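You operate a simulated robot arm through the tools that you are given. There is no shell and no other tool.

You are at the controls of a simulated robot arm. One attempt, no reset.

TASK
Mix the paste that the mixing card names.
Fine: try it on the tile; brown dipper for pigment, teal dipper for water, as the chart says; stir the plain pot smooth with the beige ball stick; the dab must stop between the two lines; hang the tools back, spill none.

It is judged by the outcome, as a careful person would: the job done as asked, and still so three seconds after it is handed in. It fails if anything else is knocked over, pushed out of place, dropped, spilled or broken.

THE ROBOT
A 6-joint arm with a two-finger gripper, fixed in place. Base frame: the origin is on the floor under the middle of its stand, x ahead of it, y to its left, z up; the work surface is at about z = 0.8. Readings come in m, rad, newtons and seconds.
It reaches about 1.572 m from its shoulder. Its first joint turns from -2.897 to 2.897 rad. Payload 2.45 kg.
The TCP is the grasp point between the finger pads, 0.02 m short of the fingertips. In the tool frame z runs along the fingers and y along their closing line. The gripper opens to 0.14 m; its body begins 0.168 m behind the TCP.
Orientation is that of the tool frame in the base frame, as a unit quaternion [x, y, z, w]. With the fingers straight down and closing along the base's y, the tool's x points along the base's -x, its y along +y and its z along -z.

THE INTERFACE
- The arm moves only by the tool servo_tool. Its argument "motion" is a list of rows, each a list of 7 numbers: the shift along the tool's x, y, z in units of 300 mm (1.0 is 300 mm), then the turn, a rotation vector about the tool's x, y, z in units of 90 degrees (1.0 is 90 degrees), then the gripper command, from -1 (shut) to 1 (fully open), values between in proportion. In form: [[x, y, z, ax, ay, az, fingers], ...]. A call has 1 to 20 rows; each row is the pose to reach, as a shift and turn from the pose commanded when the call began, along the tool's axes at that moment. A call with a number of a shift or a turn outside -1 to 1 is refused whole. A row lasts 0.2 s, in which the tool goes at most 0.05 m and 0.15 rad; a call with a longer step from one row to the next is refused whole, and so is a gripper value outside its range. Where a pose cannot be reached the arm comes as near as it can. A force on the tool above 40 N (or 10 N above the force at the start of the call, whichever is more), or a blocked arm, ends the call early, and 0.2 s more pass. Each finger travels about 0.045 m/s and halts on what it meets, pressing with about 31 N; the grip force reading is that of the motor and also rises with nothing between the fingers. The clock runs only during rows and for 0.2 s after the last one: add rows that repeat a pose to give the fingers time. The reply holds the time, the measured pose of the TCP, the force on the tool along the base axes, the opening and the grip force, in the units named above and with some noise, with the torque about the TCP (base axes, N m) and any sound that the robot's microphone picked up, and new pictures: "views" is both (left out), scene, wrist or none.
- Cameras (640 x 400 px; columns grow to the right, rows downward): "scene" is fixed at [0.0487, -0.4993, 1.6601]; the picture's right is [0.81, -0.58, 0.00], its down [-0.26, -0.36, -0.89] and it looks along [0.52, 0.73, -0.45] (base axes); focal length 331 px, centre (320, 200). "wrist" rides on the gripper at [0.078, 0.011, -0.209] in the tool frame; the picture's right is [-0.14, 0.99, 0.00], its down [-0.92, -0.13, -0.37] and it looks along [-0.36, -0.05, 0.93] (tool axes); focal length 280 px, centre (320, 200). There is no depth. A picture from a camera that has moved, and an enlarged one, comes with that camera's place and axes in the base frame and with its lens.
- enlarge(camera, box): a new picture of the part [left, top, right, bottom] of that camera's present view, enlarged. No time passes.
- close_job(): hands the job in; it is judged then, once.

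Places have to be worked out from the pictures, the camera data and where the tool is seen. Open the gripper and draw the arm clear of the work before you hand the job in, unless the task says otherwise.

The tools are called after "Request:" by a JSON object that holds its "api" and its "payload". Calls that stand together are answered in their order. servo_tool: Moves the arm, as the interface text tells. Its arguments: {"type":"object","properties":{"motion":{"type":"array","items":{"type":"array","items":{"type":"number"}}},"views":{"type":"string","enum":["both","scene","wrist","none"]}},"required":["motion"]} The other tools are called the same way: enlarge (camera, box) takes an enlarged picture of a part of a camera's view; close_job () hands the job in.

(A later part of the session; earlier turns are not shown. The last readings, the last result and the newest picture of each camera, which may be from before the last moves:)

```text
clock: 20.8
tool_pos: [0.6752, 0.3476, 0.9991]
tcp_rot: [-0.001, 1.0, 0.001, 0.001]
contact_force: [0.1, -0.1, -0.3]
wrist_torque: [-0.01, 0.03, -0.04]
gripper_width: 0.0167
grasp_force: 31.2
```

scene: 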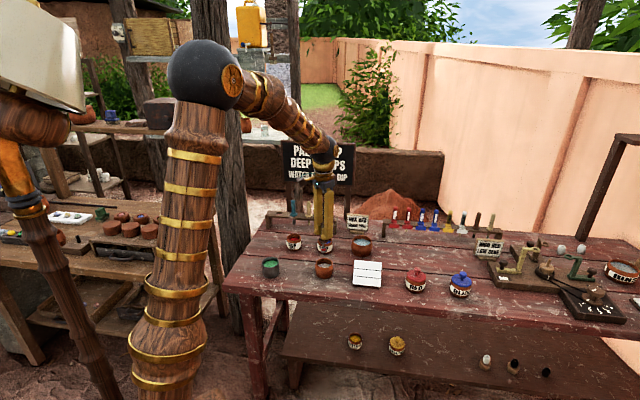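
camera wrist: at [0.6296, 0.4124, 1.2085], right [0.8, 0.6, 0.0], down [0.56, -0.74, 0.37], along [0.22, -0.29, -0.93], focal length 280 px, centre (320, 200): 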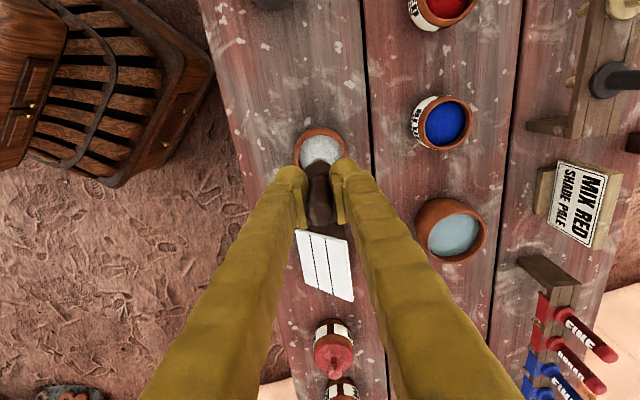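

That worked cleanly. I'll turn the remaining −45° so that a tilt about the finger line swings the dipper away from the robot.

Request:
{"api": "servo_tool", "payload": {"motion": [[0, 0, 0, 0, 0, -0.04, -1], [0, 0, 0, 0, 0, -0.1, -1], [0, 0, 0, 0, 0, -0.17, -1], [0, 0, 0, 0, 0, -0.24, -1], [0, 0, 0, 0, 0, -0.31, -1], [0, 0, 0, 0, 0, -0.38, -1], [0, 0, 0, 0, 0, -0.44, -1], [0, 0, 0, 0, 0, -0.48, -1], [0, 0, 0, 0, 0, -0.5, -1], [0, 0, 0, 0, 0, -0.5, -1]]}}

Request:
{"api": "enlarge", "payload": {"camera": "scene", "box": [270, 190, 390, 290]}}

Request:
{"api": "enlarge", "payload": {"camera": "wrist", "box": [220, 60, 420, 260]}}

```text
clock: 23.0
tool_pos: [0.6758, 0.3495, 1.0005]
tcp_rot: [-0.384, 0.923, 0.001, 0.001]
contact_force: [-0.3, -0.5, -0.9]
wrist_torque: [0.05, 0.0, 0.01]
gripper_width: 0.0167
grasp_force: 30.9
camera wrist: at [0.6139, 0.3021, 1.208], right [-0.6, 0.8, 0.0], down [0.74, 0.56, 0.37], along [0.3, 0.22, -0.93], focal length 280 px, centre (320, 200)
```

scene: 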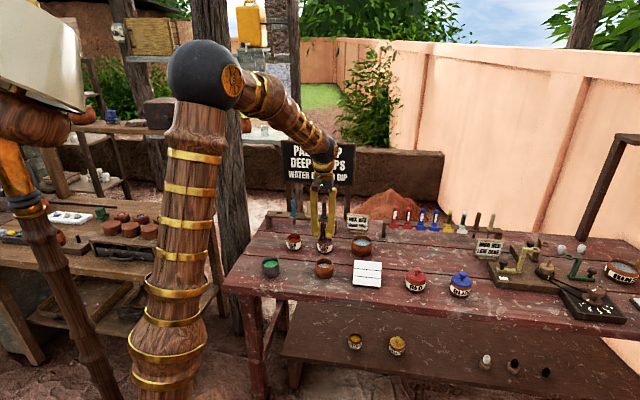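
wrist: 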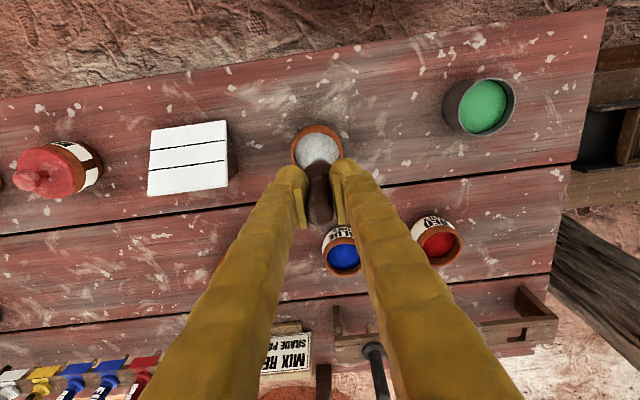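

```text
4.00 times, centred on (330, 240) of scene
camera zoom: at [0.0487, -0.4993, 1.6601], right [0.81, -0.58, 0.0], down [-0.26, -0.36, -0.89], along [0.52, 0.73, -0.45], focal length 1323 px, centre (280, 40)
```

zoom: 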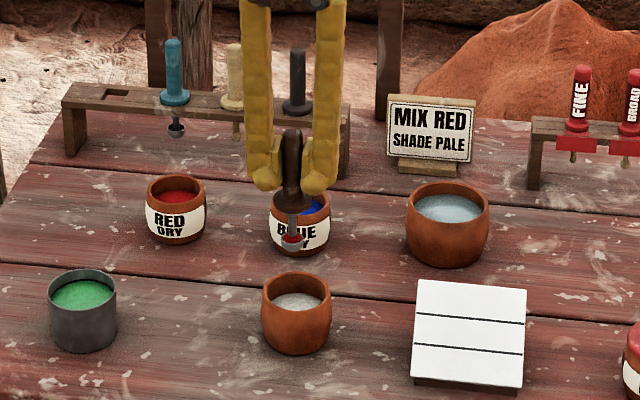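

```text
2.00 times, centred on (320, 160) of wrist
camera zoom: at [0.6139, 0.3021, 1.208], right [-0.6, 0.8, 0.0], down [0.74, 0.56, 0.37], along [0.3, 0.22, -0.93], focal length 561 px, centre (320, 280)
```

zoom: 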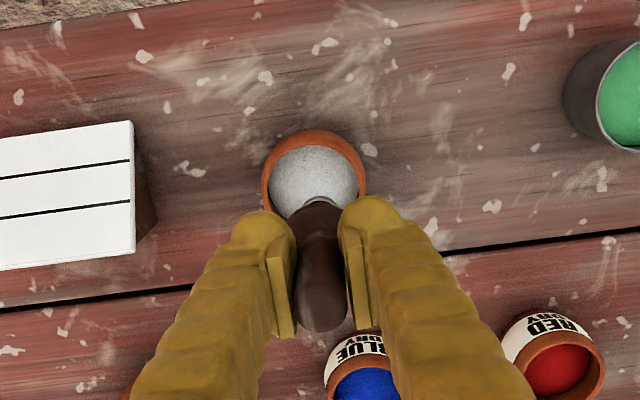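

The gripper is now oriented for pouring away from the robot, and the pot centre is about (0.679, 0.348). I'll tilt 40° about the finger line, keeping the cup mouth over the pot centre while lowering it to about z = 0.89.

Request:
{"api": "servo_tool", "payload": {"motion": [[0.0247, -0.001, 0.011, 0, -0.0556, 0, -1], [0.0492, -0.002, 0.0243, 0, -0.1111, 0, -1], [0.0733, -0.003, 0.0397, 0, -0.1667, 0, -1], [0.0969, -0.0042, 0.0571, 0, -0.2222, 0, -1], [0.1197, -0.0055, 0.0765, 0, -0.2778, 0, -1], [0.1417, -0.0065, 0.098, 0, -0.3333, 0, -1], [0.1625, -0.0075, 0.1212, 0, -0.3889, 0, -1], [0.1821, -0.0083, 0.1463, 0, -0.4444, 0, -1], [0.1821, -0.0083, 0.1463, 0, -0.4444, 0, -1]]}}

Request:
{"api": "enlarge", "payload": {"camera": "scene", "box": [270, 190, 390, 290]}}

Request:
{"api": "enlarge", "payload": {"camera": "wrist", "box": [220, 60, 420, 260]}}

```text
clock: 25.0
tool_pos: [0.638, 0.3088, 0.9556]
tcp_rot: [-0.36, 0.868, 0.13, 0.316]
contact_force: [0.7, -0.6, -0.6]
wrist_torque: [-0.02, 0.03, -0.05]
gripper_width: 0.0169
grasp_force: 30.1
camera wrist: at [0.4944, 0.1791, 1.0651], right [-0.63, 0.77, 0.09], down [0.42, 0.24, 0.88], along [0.66, 0.58, -0.48], focal length 280 px, centre (320, 200)
```

scene: 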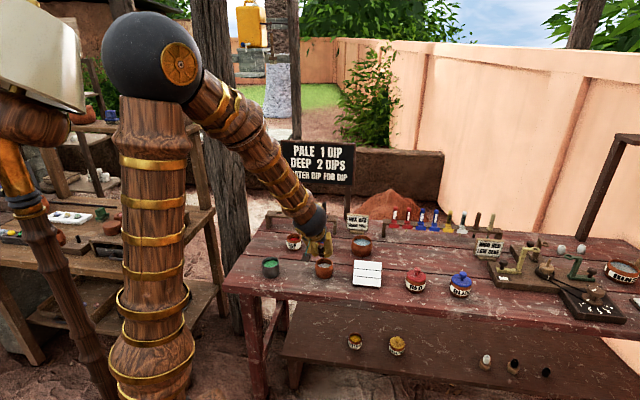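
wrist: 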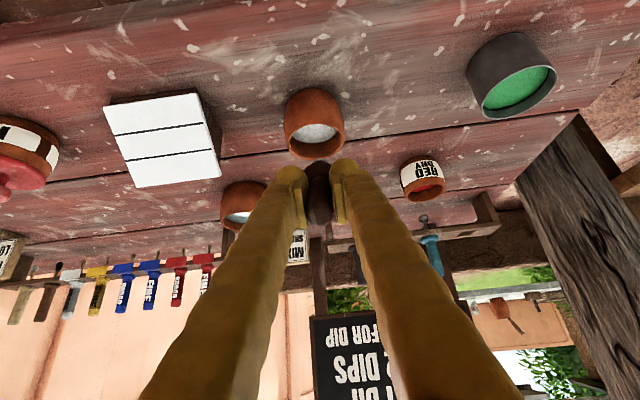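

```text
4.00 times, centred on (330, 240) of scene
camera zoom: at [0.0487, -0.4993, 1.6601], right [0.81, -0.58, 0.0], down [-0.26, -0.36, -0.89], along [0.52, 0.73, -0.45], focal length 1323 px, centre (280, 40)
```

zoom: 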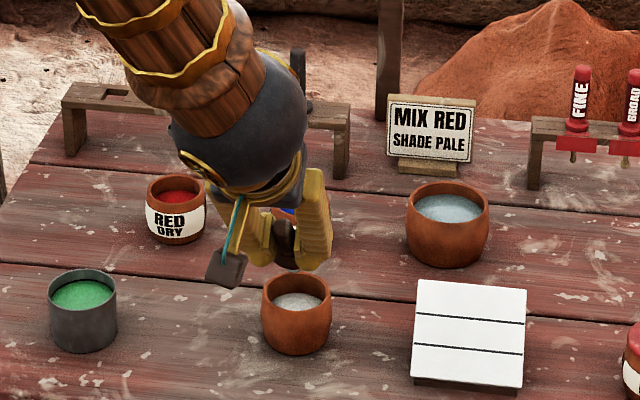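

```text
2.00 times, centred on (320, 160) of wrist
camera zoom: at [0.4944, 0.1791, 1.0651], right [-0.63, 0.77, 0.09], down [0.42, 0.24, 0.88], along [0.66, 0.58, -0.48], focal length 561 px, centre (320, 280)
```

zoom: 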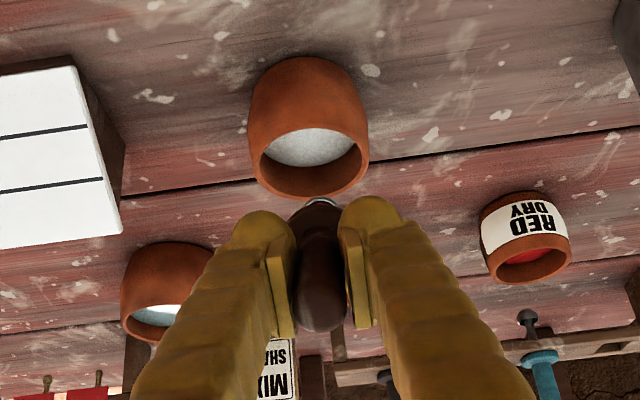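

The pose tracks well at 40°, with the cup over the pot. I'll continue tilting to 70° with the mouth held over the pot and look again.

Request:
{"api": "servo_tool", "payload": {"motion": [[0.0296, 0, 0.0016, 0, -0.0667, 0, -1], [0.0589, 0, 0.0062, 0, -0.1333, 0, -1], [0.0876, 0, 0.0139, 0, -0.2, 0, -1], [0.1152, 0, 0.0245, 0, -0.2667, 0, -1], [0.1417, 0, 0.038, 0, -0.3333, 0, -1], [0.1417, 0, 0.038, 0, -0.3333, 0, -1], [0.1417, 0, 0.038, 0, -0.3333, 0, -1]]}}

Request:
{"api": "enlarge", "payload": {"camera": "scene", "box": [270, 190, 390, 290]}}

Request:
{"api": "enlarge", "payload": {"camera": "wrist", "box": [220, 60, 420, 260]}}

```text
clock: 26.6
tool_pos: [0.6843, 0.3046, 0.9289]
tcp_rot: [-0.314, 0.756, 0.222, 0.529]
contact_force: [-0.7, -1.0, -0.4]
wrist_torque: [-0.02, 0.02, 0.02]
gripper_width: 0.017
grasp_force: 31.4
out of reach, approached as far as the arm can: row 3, 4, 5, 6, 7
camera wrist: at [0.5213, 0.1538, 0.927], right [-0.67, 0.73, 0.13], down [0.07, -0.11, 0.99], along [0.74, 0.67, 0.02], focal length 280 px, centre (320, 200)
```

scene: 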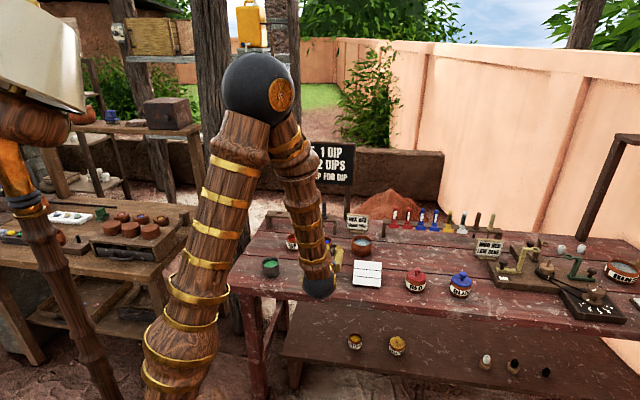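
wrist: 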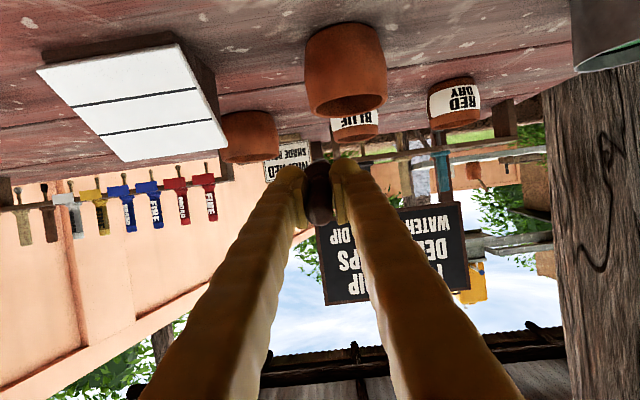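

```text
4.00 times, centred on (330, 240) of scene
camera zoom: at [0.0487, -0.4993, 1.6601], right [0.81, -0.58, 0.0], down [-0.26, -0.36, -0.89], along [0.52, 0.73, -0.45], focal length 1323 px, centre (280, 40)
```

zoom: 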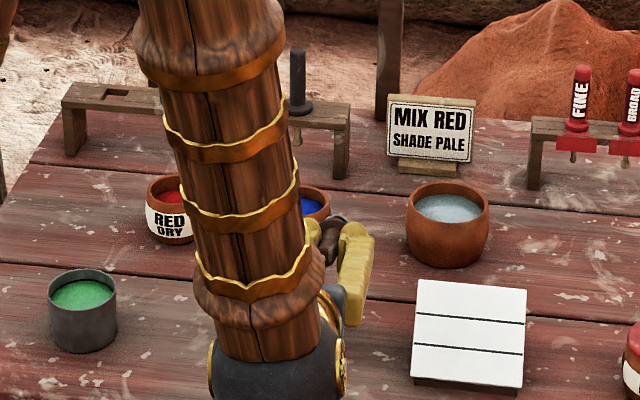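

```text
2.00 times, centred on (320, 160) of wrist
camera zoom: at [0.5213, 0.1538, 0.927], right [-0.67, 0.73, 0.13], down [0.07, -0.11, 0.99], along [0.74, 0.67, 0.02], focal length 561 px, centre (320, 280)
```

zoom: 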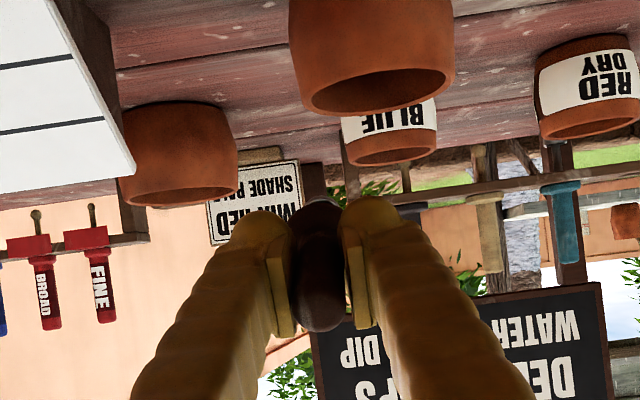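

The arm ran out of reach past about 55° and drifted sideways. No time passes while I look, so I'll check carefully for powder before backing up.

Request:
{"api": "enlarge", "payload": {"camera": "scene", "box": [320, 220, 380, 270]}}

Request:
{"api": "enlarge", "payload": {"camera": "wrist", "box": [250, 0, 410, 200]}}

Request:
{"api": "enlarge", "payload": {"camera": "scene", "box": [130, 20, 360, 400]}}

```text
8.00 times, centred on (350, 245) of scene
camera zoom: at [0.0487, -0.4993, 1.6601], right [0.81, -0.58, 0.0], down [-0.26, -0.36, -0.89], along [0.52, 0.73, -0.45], focal length 2647 px, centre (80, -160)
```

zoom: 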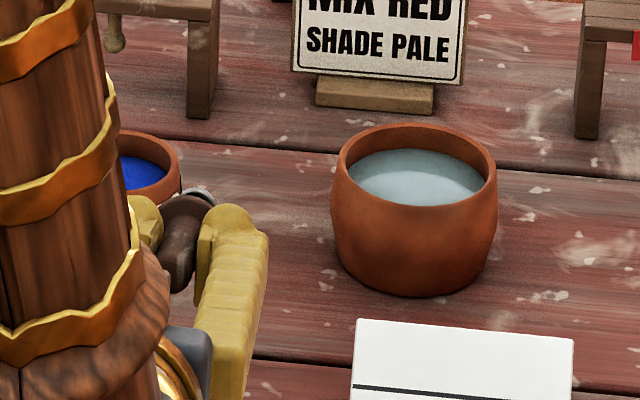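

```text
2.00 times, centred on (330, 100) of wrist
camera zoom: at [0.5213, 0.1538, 0.927], right [-0.67, 0.73, 0.13], down [0.07, -0.11, 0.99], along [0.74, 0.67, 0.02], focal length 561 px, centre (300, 400)
```

zoom: 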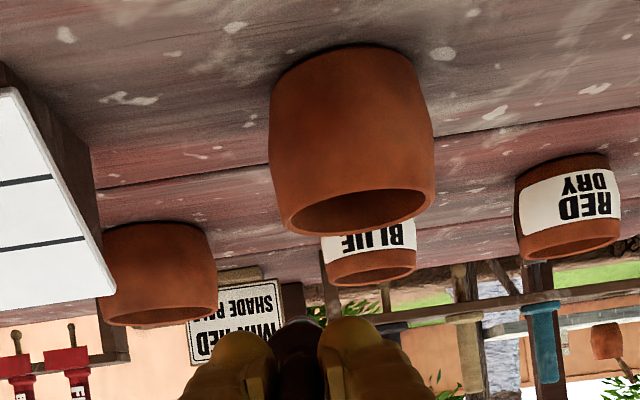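

```text
1.05 times, centred on (245, 210) of scene (not enlarged: the box is as wide or as high as the picture)
camera zoom: at [0.0487, -0.4993, 1.6601], right [0.81, -0.58, 0.0], down [-0.26, -0.36, -0.89], along [0.52, 0.73, -0.45], focal length 348 px, centre (399, 190)
```

zoom: 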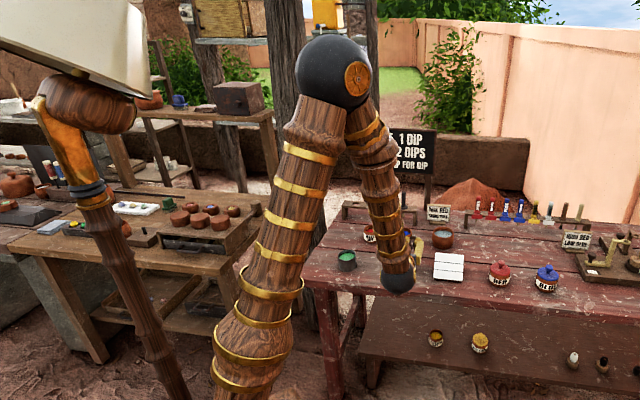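

No red powder is visible on the table, but the cup has drifted about 6 cm off the pot. I'll back the tilt off to 40° along the same path so the cup comes back over the pot.

Request:
{"api": "servo_tool", "payload": {"motion": [[-0.0296, 0, 0.0016, 0, 0.0667, 0, -1], [-0.0589, 0, 0.0062, 0, 0.1333, 0, -1], [-0.0876, 0, 0.0139, 0, 0.2, 0, -1], [-0.1152, 0, 0.0245, 0, 0.2667, 0, -1], [-0.1417, 0, 0.038, 0, 0.3333, 0, -1], [-0.1417, 0, 0.038, 0, 0.3333, 0, -1], [-0.1417, 0, 0.038, 0, 0.3333, 0, -1]]}}

Request:
{"api": "enlarge", "payload": {"camera": "scene", "box": [290, 210, 390, 290]}}

Request:
{"api": "enlarge", "payload": {"camera": "wrist", "box": [220, 60, 420, 260]}}

```text
clock: 28.2
tool_pos: [0.7034, 0.3237, 0.9639]
tcp_rot: [-0.36, 0.868, 0.131, 0.316]
contact_force: [-0.4, 0.8, -0.9]
wrist_torque: [-0.02, 0.01, -0.01]
gripper_width: 0.0168
grasp_force: 30.9
camera wrist: at [0.5595, 0.1942, 1.0737], right [-0.63, 0.77, 0.09], down [0.42, 0.24, 0.87], along [0.66, 0.58, -0.48], focal length 280 px, centre (320, 200)
```

scene: 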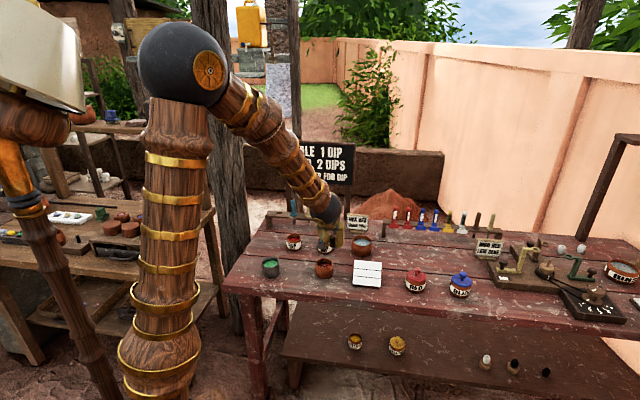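
wrist: 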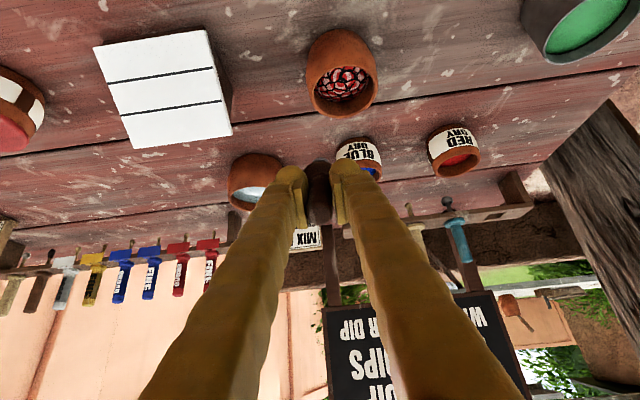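

```text
5.00 times, centred on (340, 250) of scene
camera zoom: at [0.0487, -0.4993, 1.6601], right [0.81, -0.58, 0.0], down [-0.26, -0.36, -0.89], along [0.52, 0.73, -0.45], focal length 1654 px, centre (220, -50)
```

zoom: 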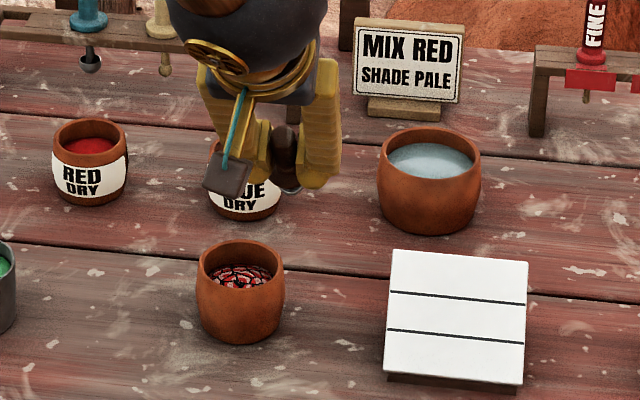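

```text
2.00 times, centred on (320, 160) of wrist
camera zoom: at [0.5595, 0.1942, 1.0737], right [-0.63, 0.77, 0.09], down [0.42, 0.24, 0.87], along [0.66, 0.58, -0.48], focal length 561 px, centre (320, 280)
```

zoom: 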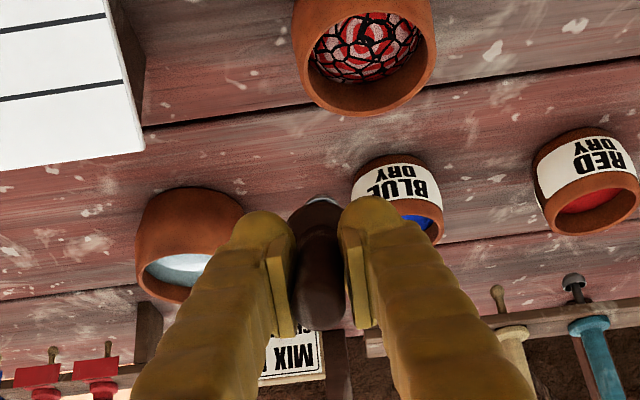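

The red pigment landed in the plain pot, which now shows red lumps, and the table is clean, so the pour tilt is somewhere between 40° and 58°. I'll bring the dipper upright while raising it, then check the cup.

Request:
{"api": "servo_tool", "payload": {"motion": [[-0.0381, 0, -0.0149, 0, 0.0556, 0, -1], [-0.076, 0, -0.0276, 0, 0.1111, 0, -1], [-0.1134, 0, -0.0382, 0, 0.1667, 0, -1], [-0.1504, 0, -0.0468, 0, 0.2222, 0, -1], [-0.1866, 0, -0.0533, 0, 0.2778, 0, -1], [-0.222, 0, -0.0578, 0, 0.3333, 0, -1], [-0.2561, 0, -0.0605, 0, 0.3889, 0, -1], [-0.2891, 0, -0.0614, 0, 0.4444, 0, -1], [-0.2891, 0, -0.0614, 0, 0.4444, 0, -1], [-0.2891, 0, -0.0614, 0, 0.4444, 0, -1]]}}

Request:
{"api": "enlarge", "payload": {"camera": "scene", "box": [290, 200, 390, 290]}}

Request:
{"api": "enlarge", "payload": {"camera": "wrist", "box": [220, 60, 420, 260]}}

```text
clock: 30.4
tool_pos: [0.7408, 0.3623, 1.0332]
tcp_rot: [-0.383, 0.924, 0.001, 0.0]
contact_force: [0.3, 0.4, -1.1]
wrist_torque: [0.0, -0.01, 0.01]
gripper_width: 0.0167
grasp_force: 30.7
camera wrist: at [0.6794, 0.3145, 1.2424], right [-0.6, 0.8, 0.0], down [0.74, 0.56, 0.37], along [0.29, 0.22, -0.93], focal length 280 px, centre (320, 200)
```

scene: 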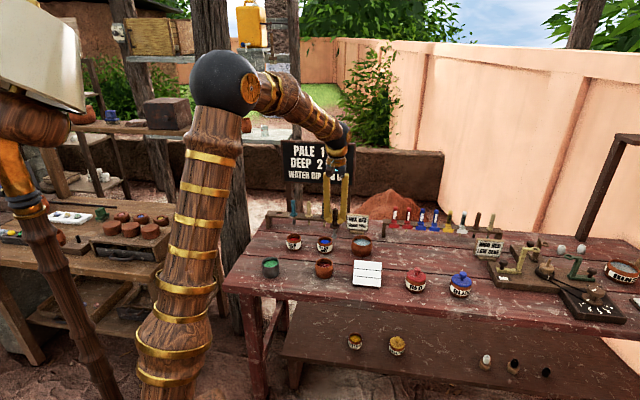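
wrist: 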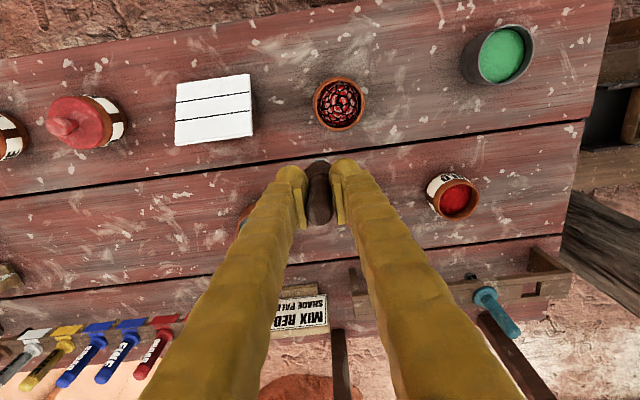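

```text
4.44 times, centred on (340, 245) of scene
camera zoom: at [0.0487, -0.4993, 1.6601], right [0.81, -0.58, 0.0], down [-0.26, -0.36, -0.89], along [0.52, 0.73, -0.45], focal length 1470 px, centre (231, 0)
```

zoom: 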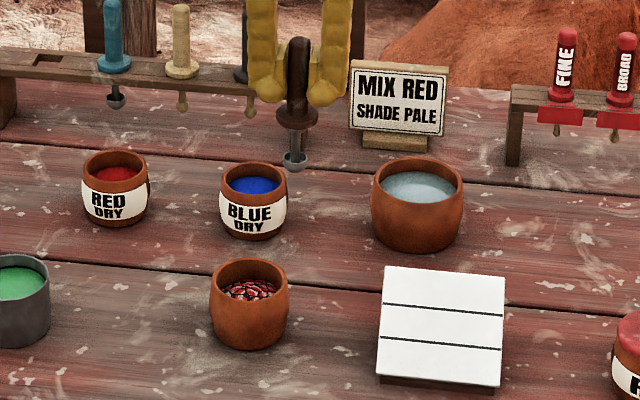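

```text
2.00 times, centred on (320, 160) of wrist
camera zoom: at [0.6794, 0.3145, 1.2424], right [-0.6, 0.8, 0.0], down [0.74, 0.56, 0.37], along [0.29, 0.22, -0.93], focal length 561 px, centre (320, 280)
```

zoom: 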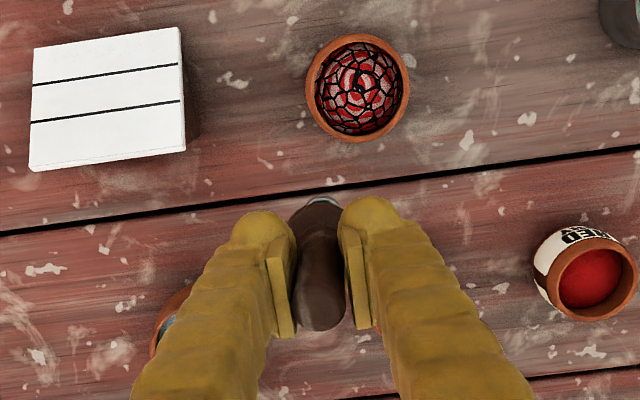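

The brown dipper is upright and empty, and the pot content shows red lumps. I'll carry the dipper back toward the rack front at safe height while turning the gripper +90° to the rack orientation.

Request:
{"api": "servo_tool", "payload": {"motion": [[-0.004, 0.05, 0, 0, 0, 0.06, -1], [-0.009, 0.12, 0, 0, 0, 0.13, -1], [-0.014, 0.19, 0, 0, 0, 0.2, -1], [-0.02, 0.27, 0, 0, 0, 0.28, -1], [-0.025, 0.35, 0, 0, 0, 0.36, -1], [-0.03, 0.43, 0, 0, 0, 0.44, -1], [-0.035, 0.51, 0, 0, 0, 0.52, -1], [-0.04, 0.59, 0, 0, 0, 0.6, -1], [-0.045, 0.67, 0, 0, 0, 0.68, -1], [-0.05, 0.75, 0, 0, 0, 0.76, -1], [-0.055, 0.82, 0, 0, 0, 0.84, -1], [-0.06, 0.88, 0, 0, 0, 0.91, -1], [-0.064, 0.93, 0, 0, 0, 0.97, -1], [-0.064, 0.95, 0, 0, 0, 1.0, -1], [-0.064, 0.95, 0, 0, 0, 1.0, -1], [-0.064, 0.95, 0, 0, 0, 1.0, -1]]}}

Request:
{"api": "enlarge", "payload": {"camera": "scene", "box": [250, 180, 350, 270]}}

Request:
{"api": "enlarge", "payload": {"camera": "wrist", "box": [320, 0, 520, 200]}}

```text
clock: 33.8
tool_pos: [0.5529, 0.5777, 1.0339]
tcp_rot: [0.382, 0.924, 0.0, 0.0]
contact_force: [1.1, -0.3, -0.3]
wrist_torque: [-0.03, -0.01, -0.01]
gripper_width: 0.0169
grasp_force: 31.5
camera wrist: at [0.5063, 0.6407, 1.2431], right [0.8, 0.6, 0.0], down [0.56, -0.74, 0.37], along [0.22, -0.29, -0.93], focal length 280 px, centre (320, 200)
```

scene: 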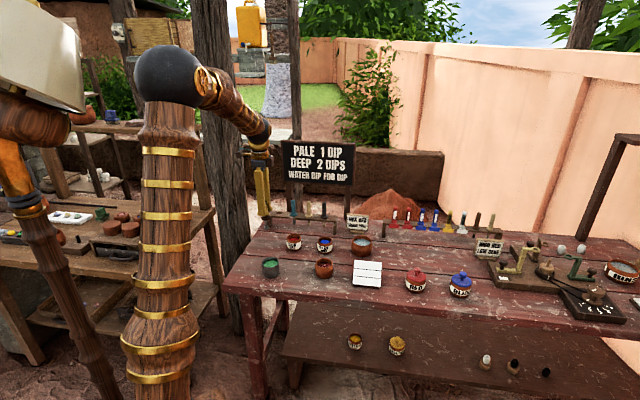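
wrist: 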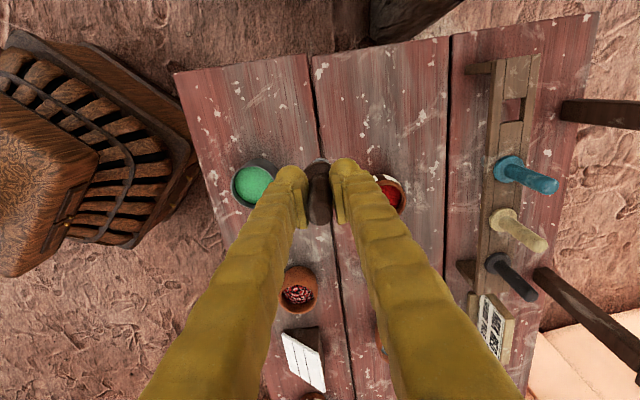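

```text
4.44 times, centred on (300, 225) of scene
camera zoom: at [0.0487, -0.4993, 1.6601], right [0.81, -0.58, 0.0], down [-0.26, -0.36, -0.89], along [0.52, 0.73, -0.45], focal length 1470 px, centre (409, 89)
```

zoom: 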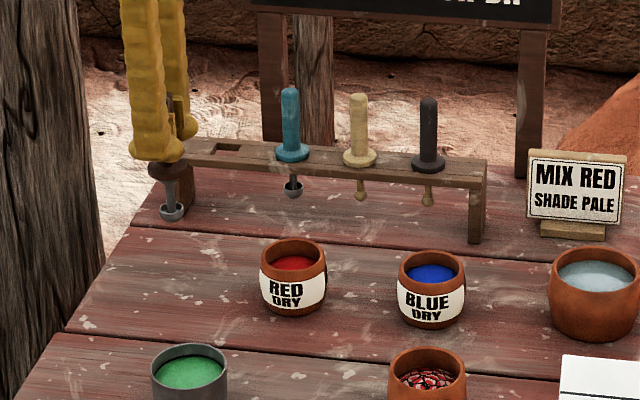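

```text
2.00 times, centred on (420, 100) of wrist
camera zoom: at [0.5063, 0.6407, 1.2431], right [0.8, 0.6, 0.0], down [0.56, -0.74, 0.37], along [0.22, -0.29, -0.93], focal length 561 px, centre (120, 400)
```

zoom: 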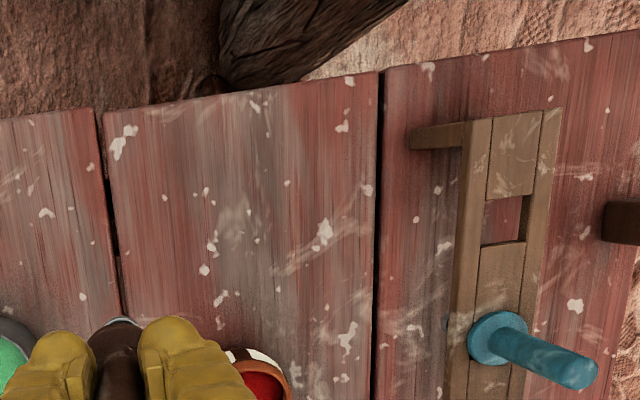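

The slot and the dipper are clear in view. I'll return to the position where I took it (0.712, 0.766), staying at z ≈ 1.03 for an alignment check.

Request:
{"api": "servo_tool", "payload": {"motion": [[0.035, 0.05, 0, 0, 0, 0, -1], [0.07, 0.14, 0, 0, 0, 0, -1], [0.07, 0.25, 0, 0, 0, 0, -1], [0.07, 0.36, 0, 0, 0, 0, -1], [0.07, 0.47, 0, 0, 0, 0, -1], [0.07, 0.58, 0, 0, 0, 0, -1], [0.07, 0.68, 0, 0, 0, 0, -1], [0.07, 0.76, 0, 0, 0, 0, -1], [0.07, 0.8173, 0, 0, 0, 0, -1], [0.07, 0.8173, 0, 0, 0, 0, -1], [0.07, 0.8173, 0, 0, 0, 0, -1]]}}

Request:
{"api": "enlarge", "payload": {"camera": "scene", "box": [255, 170, 335, 240]}}

Request:
{"api": "enlarge", "payload": {"camera": "wrist", "box": [270, 80, 370, 180]}}

```text
clock: 36.2
tool_pos: [0.7121, 0.7644, 1.0329]
tcp_rot: [0.383, 0.924, 0.001, 0.001]
contact_force: [-0.3, -0.5, 0.6]
wrist_torque: [-0.02, 0.0, 0.01]
gripper_width: 0.0172
grasp_force: 31.2
camera wrist: at [0.6653, 0.8279, 1.2424], right [0.8, 0.6, 0.0], down [0.56, -0.74, 0.37], along [0.22, -0.29, -0.93], focal length 280 px, centre (320, 200)
```

scene: 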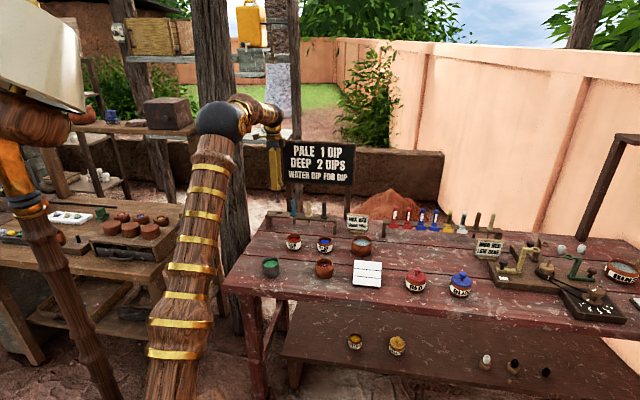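
wrist: 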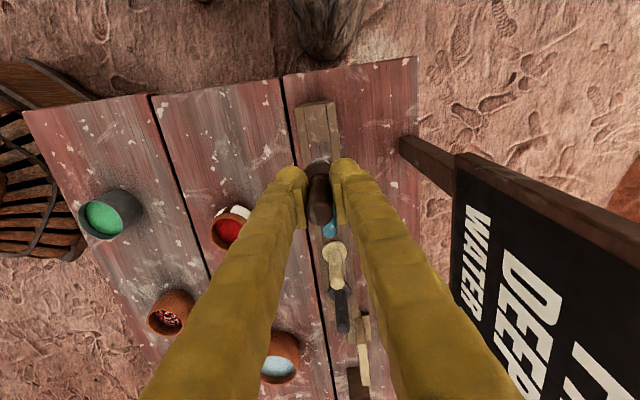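

```text
5.71 times, centred on (295, 205) of scene
camera zoom: at [0.0487, -0.4993, 1.6601], right [0.81, -0.58, 0.0], down [-0.26, -0.36, -0.89], along [0.52, 0.73, -0.45], focal length 1890 px, centre (463, 171)
```

zoom: 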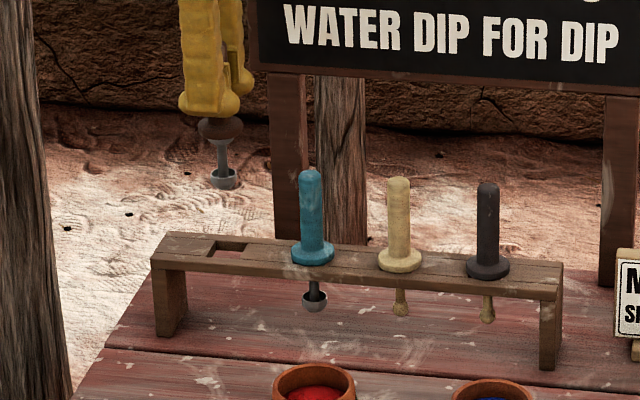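

```text
4.00 times, centred on (320, 130) of wrist
camera zoom: at [0.6653, 0.8279, 1.2424], right [0.8, 0.6, 0.0], down [0.56, -0.74, 0.37], along [0.22, -0.29, -0.93], focal length 1122 px, centre (320, 480)
```

zoom: 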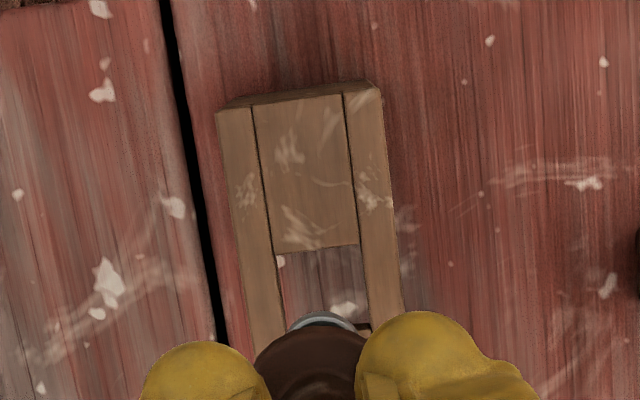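

The cup axis is within about 1 mm of the slot centre. I'll lower it slowly into the slot, stopping about 1 mm above the original height.

Request:
{"api": "servo_tool", "payload": {"motion": [[0, 0.002, 0.05, 0, 0, 0, -1], [0, 0.002, 0.1, 0, 0, 0, -1], [0, 0.002, 0.15, 0, 0, 0, -1], [0, 0.002, 0.18, 0, 0, 0, -1], [0, 0.002, 0.21, 0, 0, 0, -1], [0, 0.002, 0.24, 0, 0, 0, -1], [0, 0.002, 0.27, 0, 0, 0, -1], [0, 0.002, 0.3, 0, 0, 0, -1], [0, 0.002, 0.33, 0, 0, 0, -1], [0, 0.002, 0.355, 0, 0, 0, -1], [0, 0.002, 0.3747, 0, 0, 0, -1], [0, 0.002, 0.3747, 0, 0, 0, -1]]}}

Request:
{"api": "enlarge", "payload": {"camera": "scene", "box": [255, 170, 335, 240]}}

Request:
{"api": "enlarge", "payload": {"camera": "wrist", "box": [270, 80, 370, 180]}}

```text
clock: 38.8
tool_pos: [0.7119, 0.7668, 0.921]
tcp_rot: [0.383, 0.924, 0.001, 0.001]
contact_force: [0.6, 0.2, 2.5]
wrist_torque: [0.01, -0.01, 0.02]
gripper_width: 0.017
grasp_force: 30.4
camera wrist: at [0.6655, 0.8299, 1.13], right [0.8, 0.6, 0.0], down [0.56, -0.74, 0.37], along [0.22, -0.29, -0.93], focal length 280 px, centre (320, 200)
```

scene: 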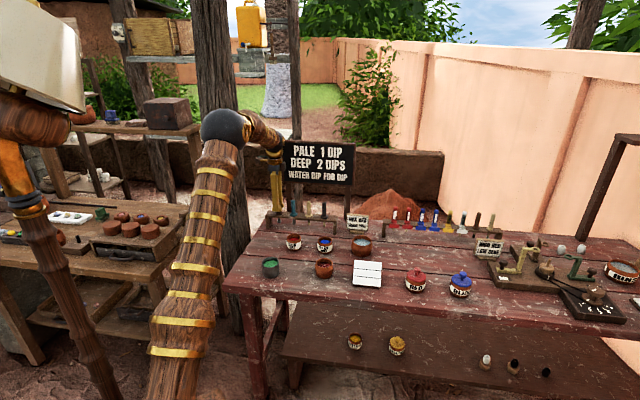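
wrist: 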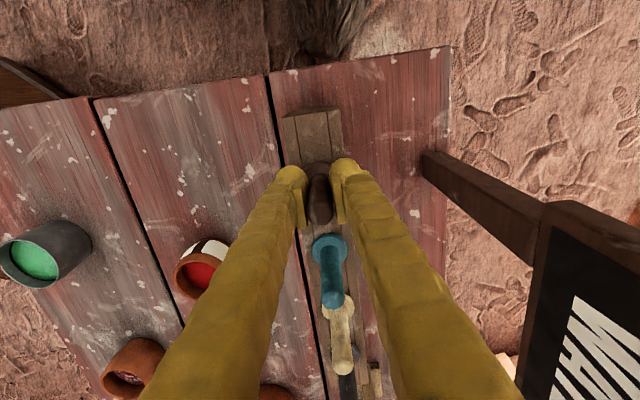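

```text
5.71 times, centred on (295, 205) of scene
camera zoom: at [0.0487, -0.4993, 1.6601], right [0.81, -0.58, 0.0], down [-0.26, -0.36, -0.89], along [0.52, 0.73, -0.45], focal length 1890 px, centre (463, 171)
```

zoom: 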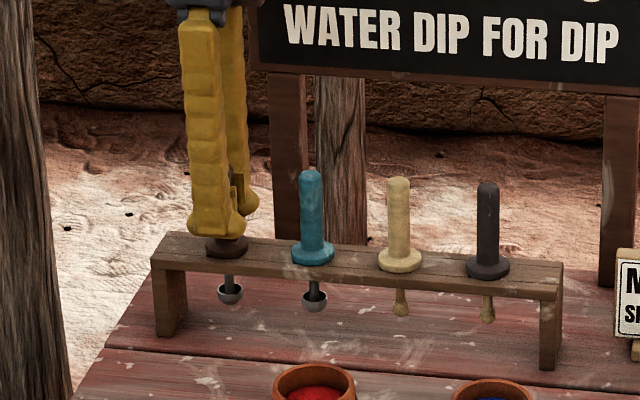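

```text
4.00 times, centred on (320, 130) of wrist
camera zoom: at [0.6655, 0.8299, 1.13], right [0.8, 0.6, 0.0], down [0.56, -0.74, 0.37], along [0.22, -0.29, -0.93], focal length 1122 px, centre (320, 480)
```

zoom: 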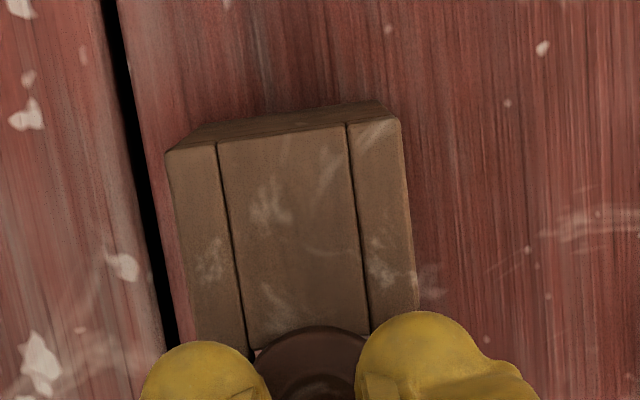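

The dipper is seated with a slight 2.5 N contact. I'll open to 60 mm, then lift clear.

Request:
{"api": "servo_tool", "payload": {"motion": [[0, 0, 0, 0, 0, 0, -0.143], [0, 0, 0, 0, 0, 0, -0.143], [0, 0, 0, 0, 0, 0, -0.143], [0, 0, 0, 0, 0, 0, -0.143], [0, 0, -0.05, 0, 0, 0, -0.143], [0, 0, -0.12, 0, 0, 0, -0.143], [0, 0, -0.2, 0, 0, 0, -0.143], [0, 0, -0.27, 0, 0, 0, -0.143], [0, 0, -0.27, 0, 0, 0, -0.143]]}}

Request:
{"api": "enlarge", "payload": {"camera": "scene", "box": [255, 170, 335, 240]}}

Request:
{"api": "enlarge", "payload": {"camera": "wrist", "box": [240, 90, 400, 260]}}

```text
clock: 40.8
tool_pos: [0.7112, 0.7649, 1.0026]
tcp_rot: [0.383, 0.924, 0.0, 0.001]
contact_force: [-0.6, 0.0, 0.5]
wrist_torque: [-0.02, -0.01, -0.04]
gripper_width: 0.0601
grasp_force: 0.2
camera wrist: at [0.6647, 0.8281, 1.2107], right [0.8, 0.6, 0.0], down [0.56, -0.74, 0.37], along [0.22, -0.29, -0.93], focal length 280 px, centre (320, 200)
```

scene: 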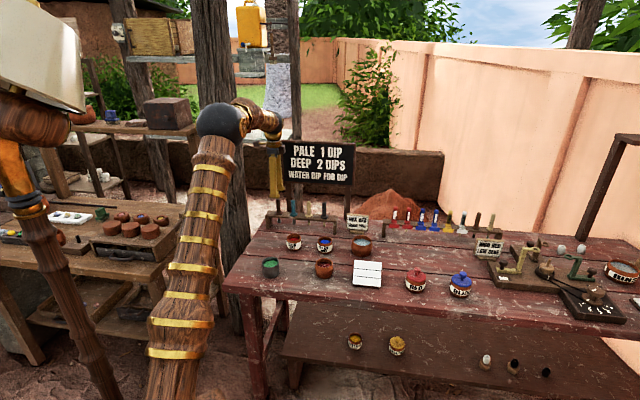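
wrist: 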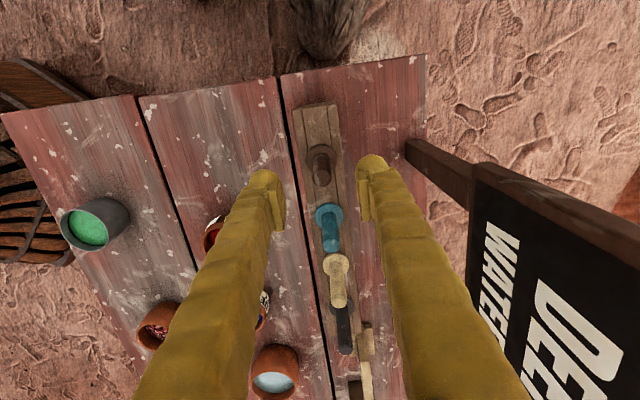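

```text
5.71 times, centred on (295, 205) of scene
camera zoom: at [0.0487, -0.4993, 1.6601], right [0.81, -0.58, 0.0], down [-0.26, -0.36, -0.89], along [0.52, 0.73, -0.45], focal length 1890 px, centre (463, 171)
```

zoom: 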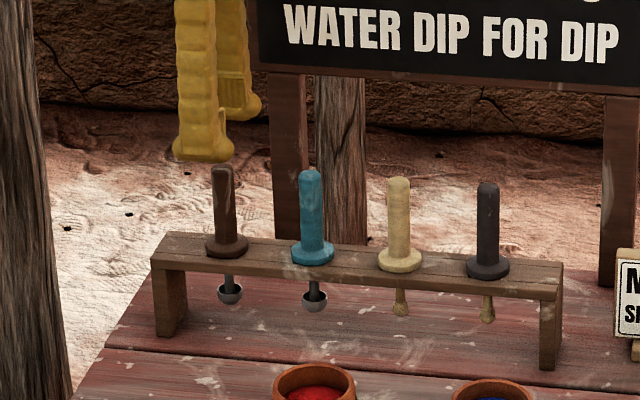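

```text
2.35 times, centred on (320, 175) of wrist
camera zoom: at [0.6647, 0.8281, 1.2107], right [0.8, 0.6, 0.0], down [0.56, -0.74, 0.37], along [0.22, -0.29, -0.93], focal length 660 px, centre (320, 259)
```

zoom: 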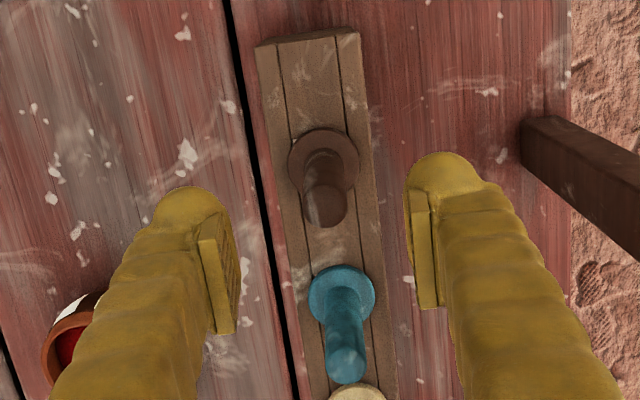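

Brown is hung back as before. The teal handle is at about (0.767, 0.7125), so I'll move 76 mm along the bar above it.

Request:
{"api": "servo_tool", "payload": {"motion": [[-0.05, 0.001, 0, 0, 0, 0, -0.143], [-0.12, 0.002, 0, 0, 0, 0, -0.143], [-0.19, 0.004, 0, 0, 0, 0, -0.143], [-0.2537, 0.005, 0, 0, 0, 0, -0.143], [-0.2537, 0.005, 0, 0, 0, 0, -0.143], [-0.2537, 0.005, 0, 0, 0, 0, -0.143]], "views": "wrist"}}

Request:
{"api": "enlarge", "payload": {"camera": "wrist", "box": [240, 90, 400, 260]}}

```text
clock: 42.2
tool_pos: [0.767, 0.7146, 1.0033]
tcp_rot: [0.382, 0.924, 0.001, 0.0]
contact_force: [0.1, 0.3, -0.5]
wrist_torque: [0.0, 0.0, 0.01]
gripper_width: 0.06
grasp_force: 0.2
camera wrist: at [0.7201, 0.7774, 1.2106], right [0.8, 0.6, 0.0], down [0.56, -0.74, 0.37], along [0.22, -0.29, -0.93], focal length 280 px, centre (320, 200)
```

wrist: 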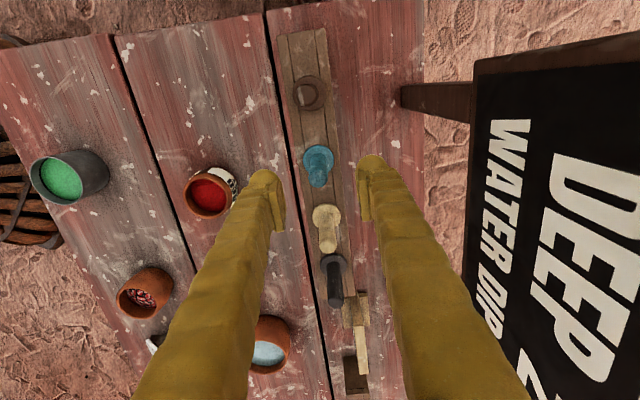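

```text
2.35 times, centred on (320, 175) of wrist
camera zoom: at [0.7201, 0.7774, 1.2106], right [0.8, 0.6, 0.0], down [0.56, -0.74, 0.37], along [0.22, -0.29, -0.93], focal length 660 px, centre (320, 259)
```

zoom: 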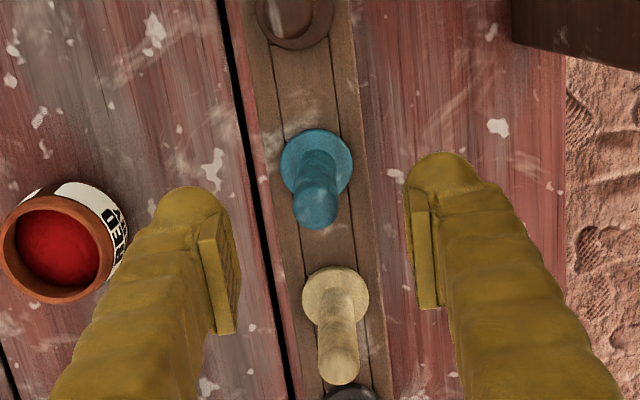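

Teal is about 2 mm toward the robot from the grasp centre. I'll correct, lower to z = 0.92, and close.

Request:
{"api": "servo_tool", "payload": {"motion": [[-0.004, -0.0063, 0.05, 0, 0, 0, -0.143], [-0.004, -0.0063, 0.11, 0, 0, 0, -0.143], [-0.004, -0.0063, 0.17, 0, 0, 0, -0.143], [-0.004, -0.0063, 0.23, 0, 0, 0, -0.143], [-0.004, -0.0063, 0.272, 0, 0, 0, -0.143], [-0.004, -0.0063, 0.272, 0, 0, 0, -0.143], [-0.004, -0.0063, 0.272, 0, 0, 0, -0.143]], "views": "wrist"}}

Request:
{"api": "enlarge", "payload": {"camera": "wrist", "box": [240, 90, 400, 260]}}

```text
clock: 43.8
tool_pos: [0.7676, 0.7126, 0.9202]
tcp_rot: [0.383, 0.924, 0.001, 0.001]
contact_force: [0.7, -0.3, -0.6]
wrist_torque: [-0.02, 0.01, 0.0]
gripper_width: 0.06
grasp_force: 0.0
camera wrist: at [0.7202, 0.7754, 1.1287], right [0.8, 0.6, 0.0], down [0.56, -0.74, 0.37], along [0.22, -0.29, -0.93], focal length 280 px, centre (320, 200)
```

wrist: 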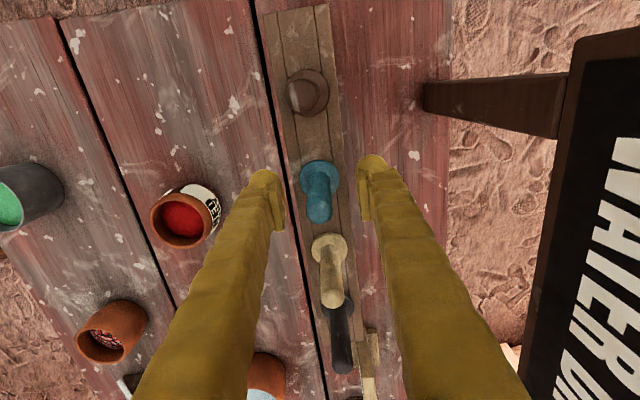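

```text
2.35 times, centred on (320, 175) of wrist
camera zoom: at [0.7202, 0.7754, 1.1287], right [0.8, 0.6, 0.0], down [0.56, -0.74, 0.37], along [0.22, -0.29, -0.93], focal length 660 px, centre (320, 259)
```

zoom: 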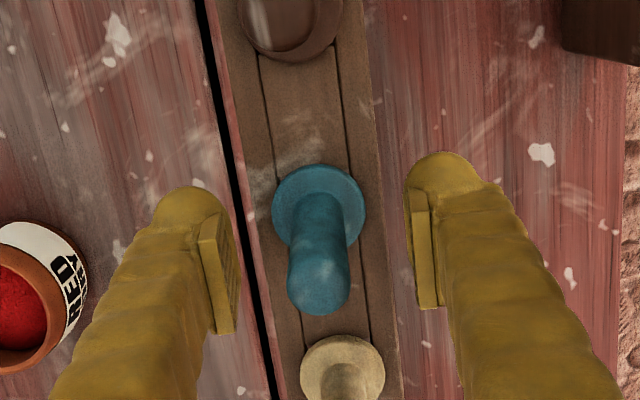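

Aligned as the brown was. I'll close on the teal handle and lift it straight up.

Request:
{"api": "servo_tool", "payload": {"motion": [[0, 0, 0, 0, 0, 0, -1], [0, 0, 0, 0, 0, 0, -1], [0, 0, 0, 0, 0, 0, -1], [0, 0, 0, 0, 0, 0, -1], [0, 0, 0, 0, 0, 0, -1], [0, 0, -0.03, 0, 0, 0, -1], [0, 0, -0.075, 0, 0, 0, -1], [0, 0, -0.12, 0, 0, 0, -1], [0, 0, -0.165, 0, 0, 0, -1], [0, 0, -0.21, 0, 0, 0, -1], [0, 0, -0.255, 0, 0, 0, -1], [0, 0, -0.3, 0, 0, 0, -1], [0, 0, -0.34, 0, 0, 0, -1], [0, 0, -0.34, 0, 0, 0, -1]]}}

Request:
{"api": "enlarge", "payload": {"camera": "scene", "box": [255, 160, 335, 240]}}

```text
clock: 46.8
tool_pos: [0.7659, 0.711, 1.0222]
tcp_rot: [0.382, 0.924, 0.001, 0.0]
contact_force: [0.5, -0.7, -0.3]
wrist_torque: [0.02, -0.03, 0.0]
gripper_width: 0.0172
grasp_force: 31.3
camera wrist: at [0.7203, 0.7743, 1.2309], right [0.8, 0.6, 0.0], down [0.56, -0.74, 0.37], along [0.22, -0.29, -0.93], focal length 280 px, centre (320, 200)
```

scene: 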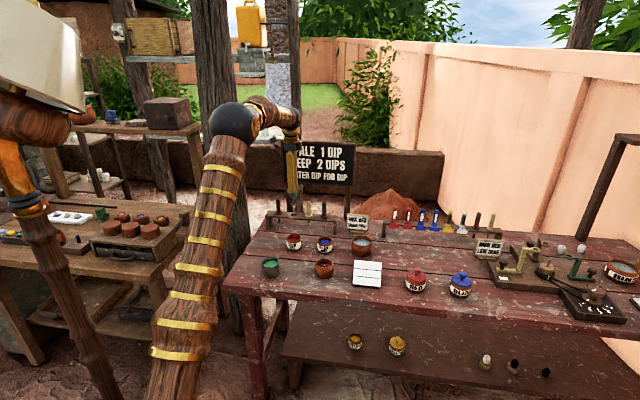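
wrist: 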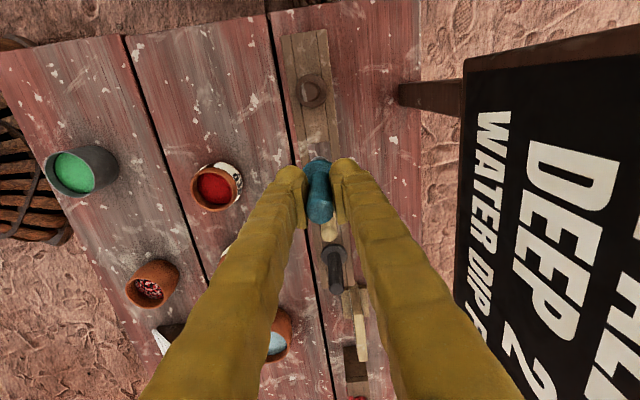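

```text
5.00 times, centred on (295, 200) of scene
camera zoom: at [0.0487, -0.4993, 1.6601], right [0.81, -0.58, 0.0], down [-0.26, -0.36, -0.89], along [0.52, 0.73, -0.45], focal length 1654 px, centre (445, 200)
```

zoom: 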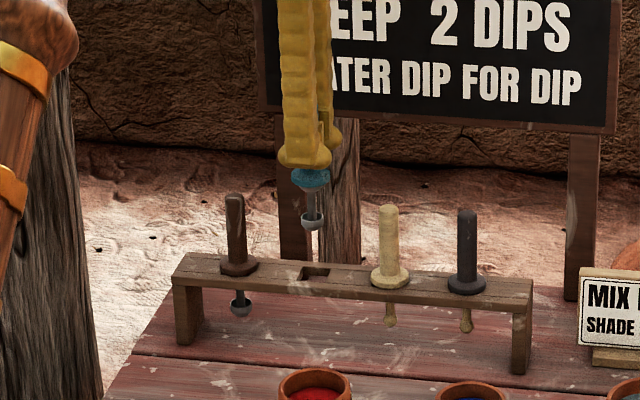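

The teal dipper is out. Before filling it I'll rehearse the pour tilt empty, leaning it sideways over the plain pot, to confirm that posture is within reach; first I move out in front of the rack.

Request:
{"api": "servo_tool", "payload": {"motion": [[0, -0.06, 0, 0, 0, 0, -1], [0, -0.18, 0, 0, 0, 0, -1], [0, -0.32, 0, 0, 0, 0, -1], [-0.06, -0.45, 0, 0, 0, 0, -1], [-0.16, -0.57, 0, 0, 0, 0, -1], [-0.27, -0.68, 0, 0, 0, 0, -1], [-0.38, -0.77, 0, 0, 0, 0, -1], [-0.48, -0.84, 0, 0, 0, 0, -1], [-0.57, -0.89, 0, 0, 0, 0, -1], [-0.63, -0.93, 0, 0, 0, 0, -1], [-0.652, -0.95, 0, 0, 0, 0, -1], [-0.652, -0.95, 0, 0, 0, 0, -1], [-0.652, -0.95, 0, 0, 0, 0, -1]], "views": "wrist"}}

```text
clock: 49.6
tool_pos: [0.7035, 0.3706, 1.0212]
tcp_rot: [0.383, 0.924, 0.0, 0.0]
contact_force: [0.7, 0.9, -0.7]
wrist_torque: [-0.01, 0.02, 0.01]
gripper_width: 0.0168
grasp_force: 31.0
camera wrist: at [0.6577, 0.4341, 1.2309], right [0.8, 0.6, 0.0], down [0.56, -0.74, 0.37], along [0.22, -0.29, -0.93], focal length 280 px, centre (320, 200)
```

wrist: 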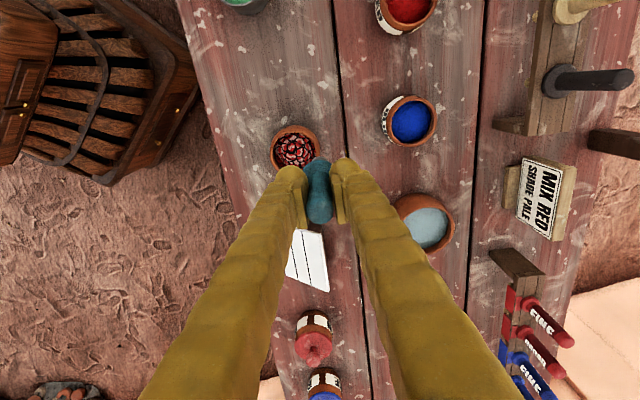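

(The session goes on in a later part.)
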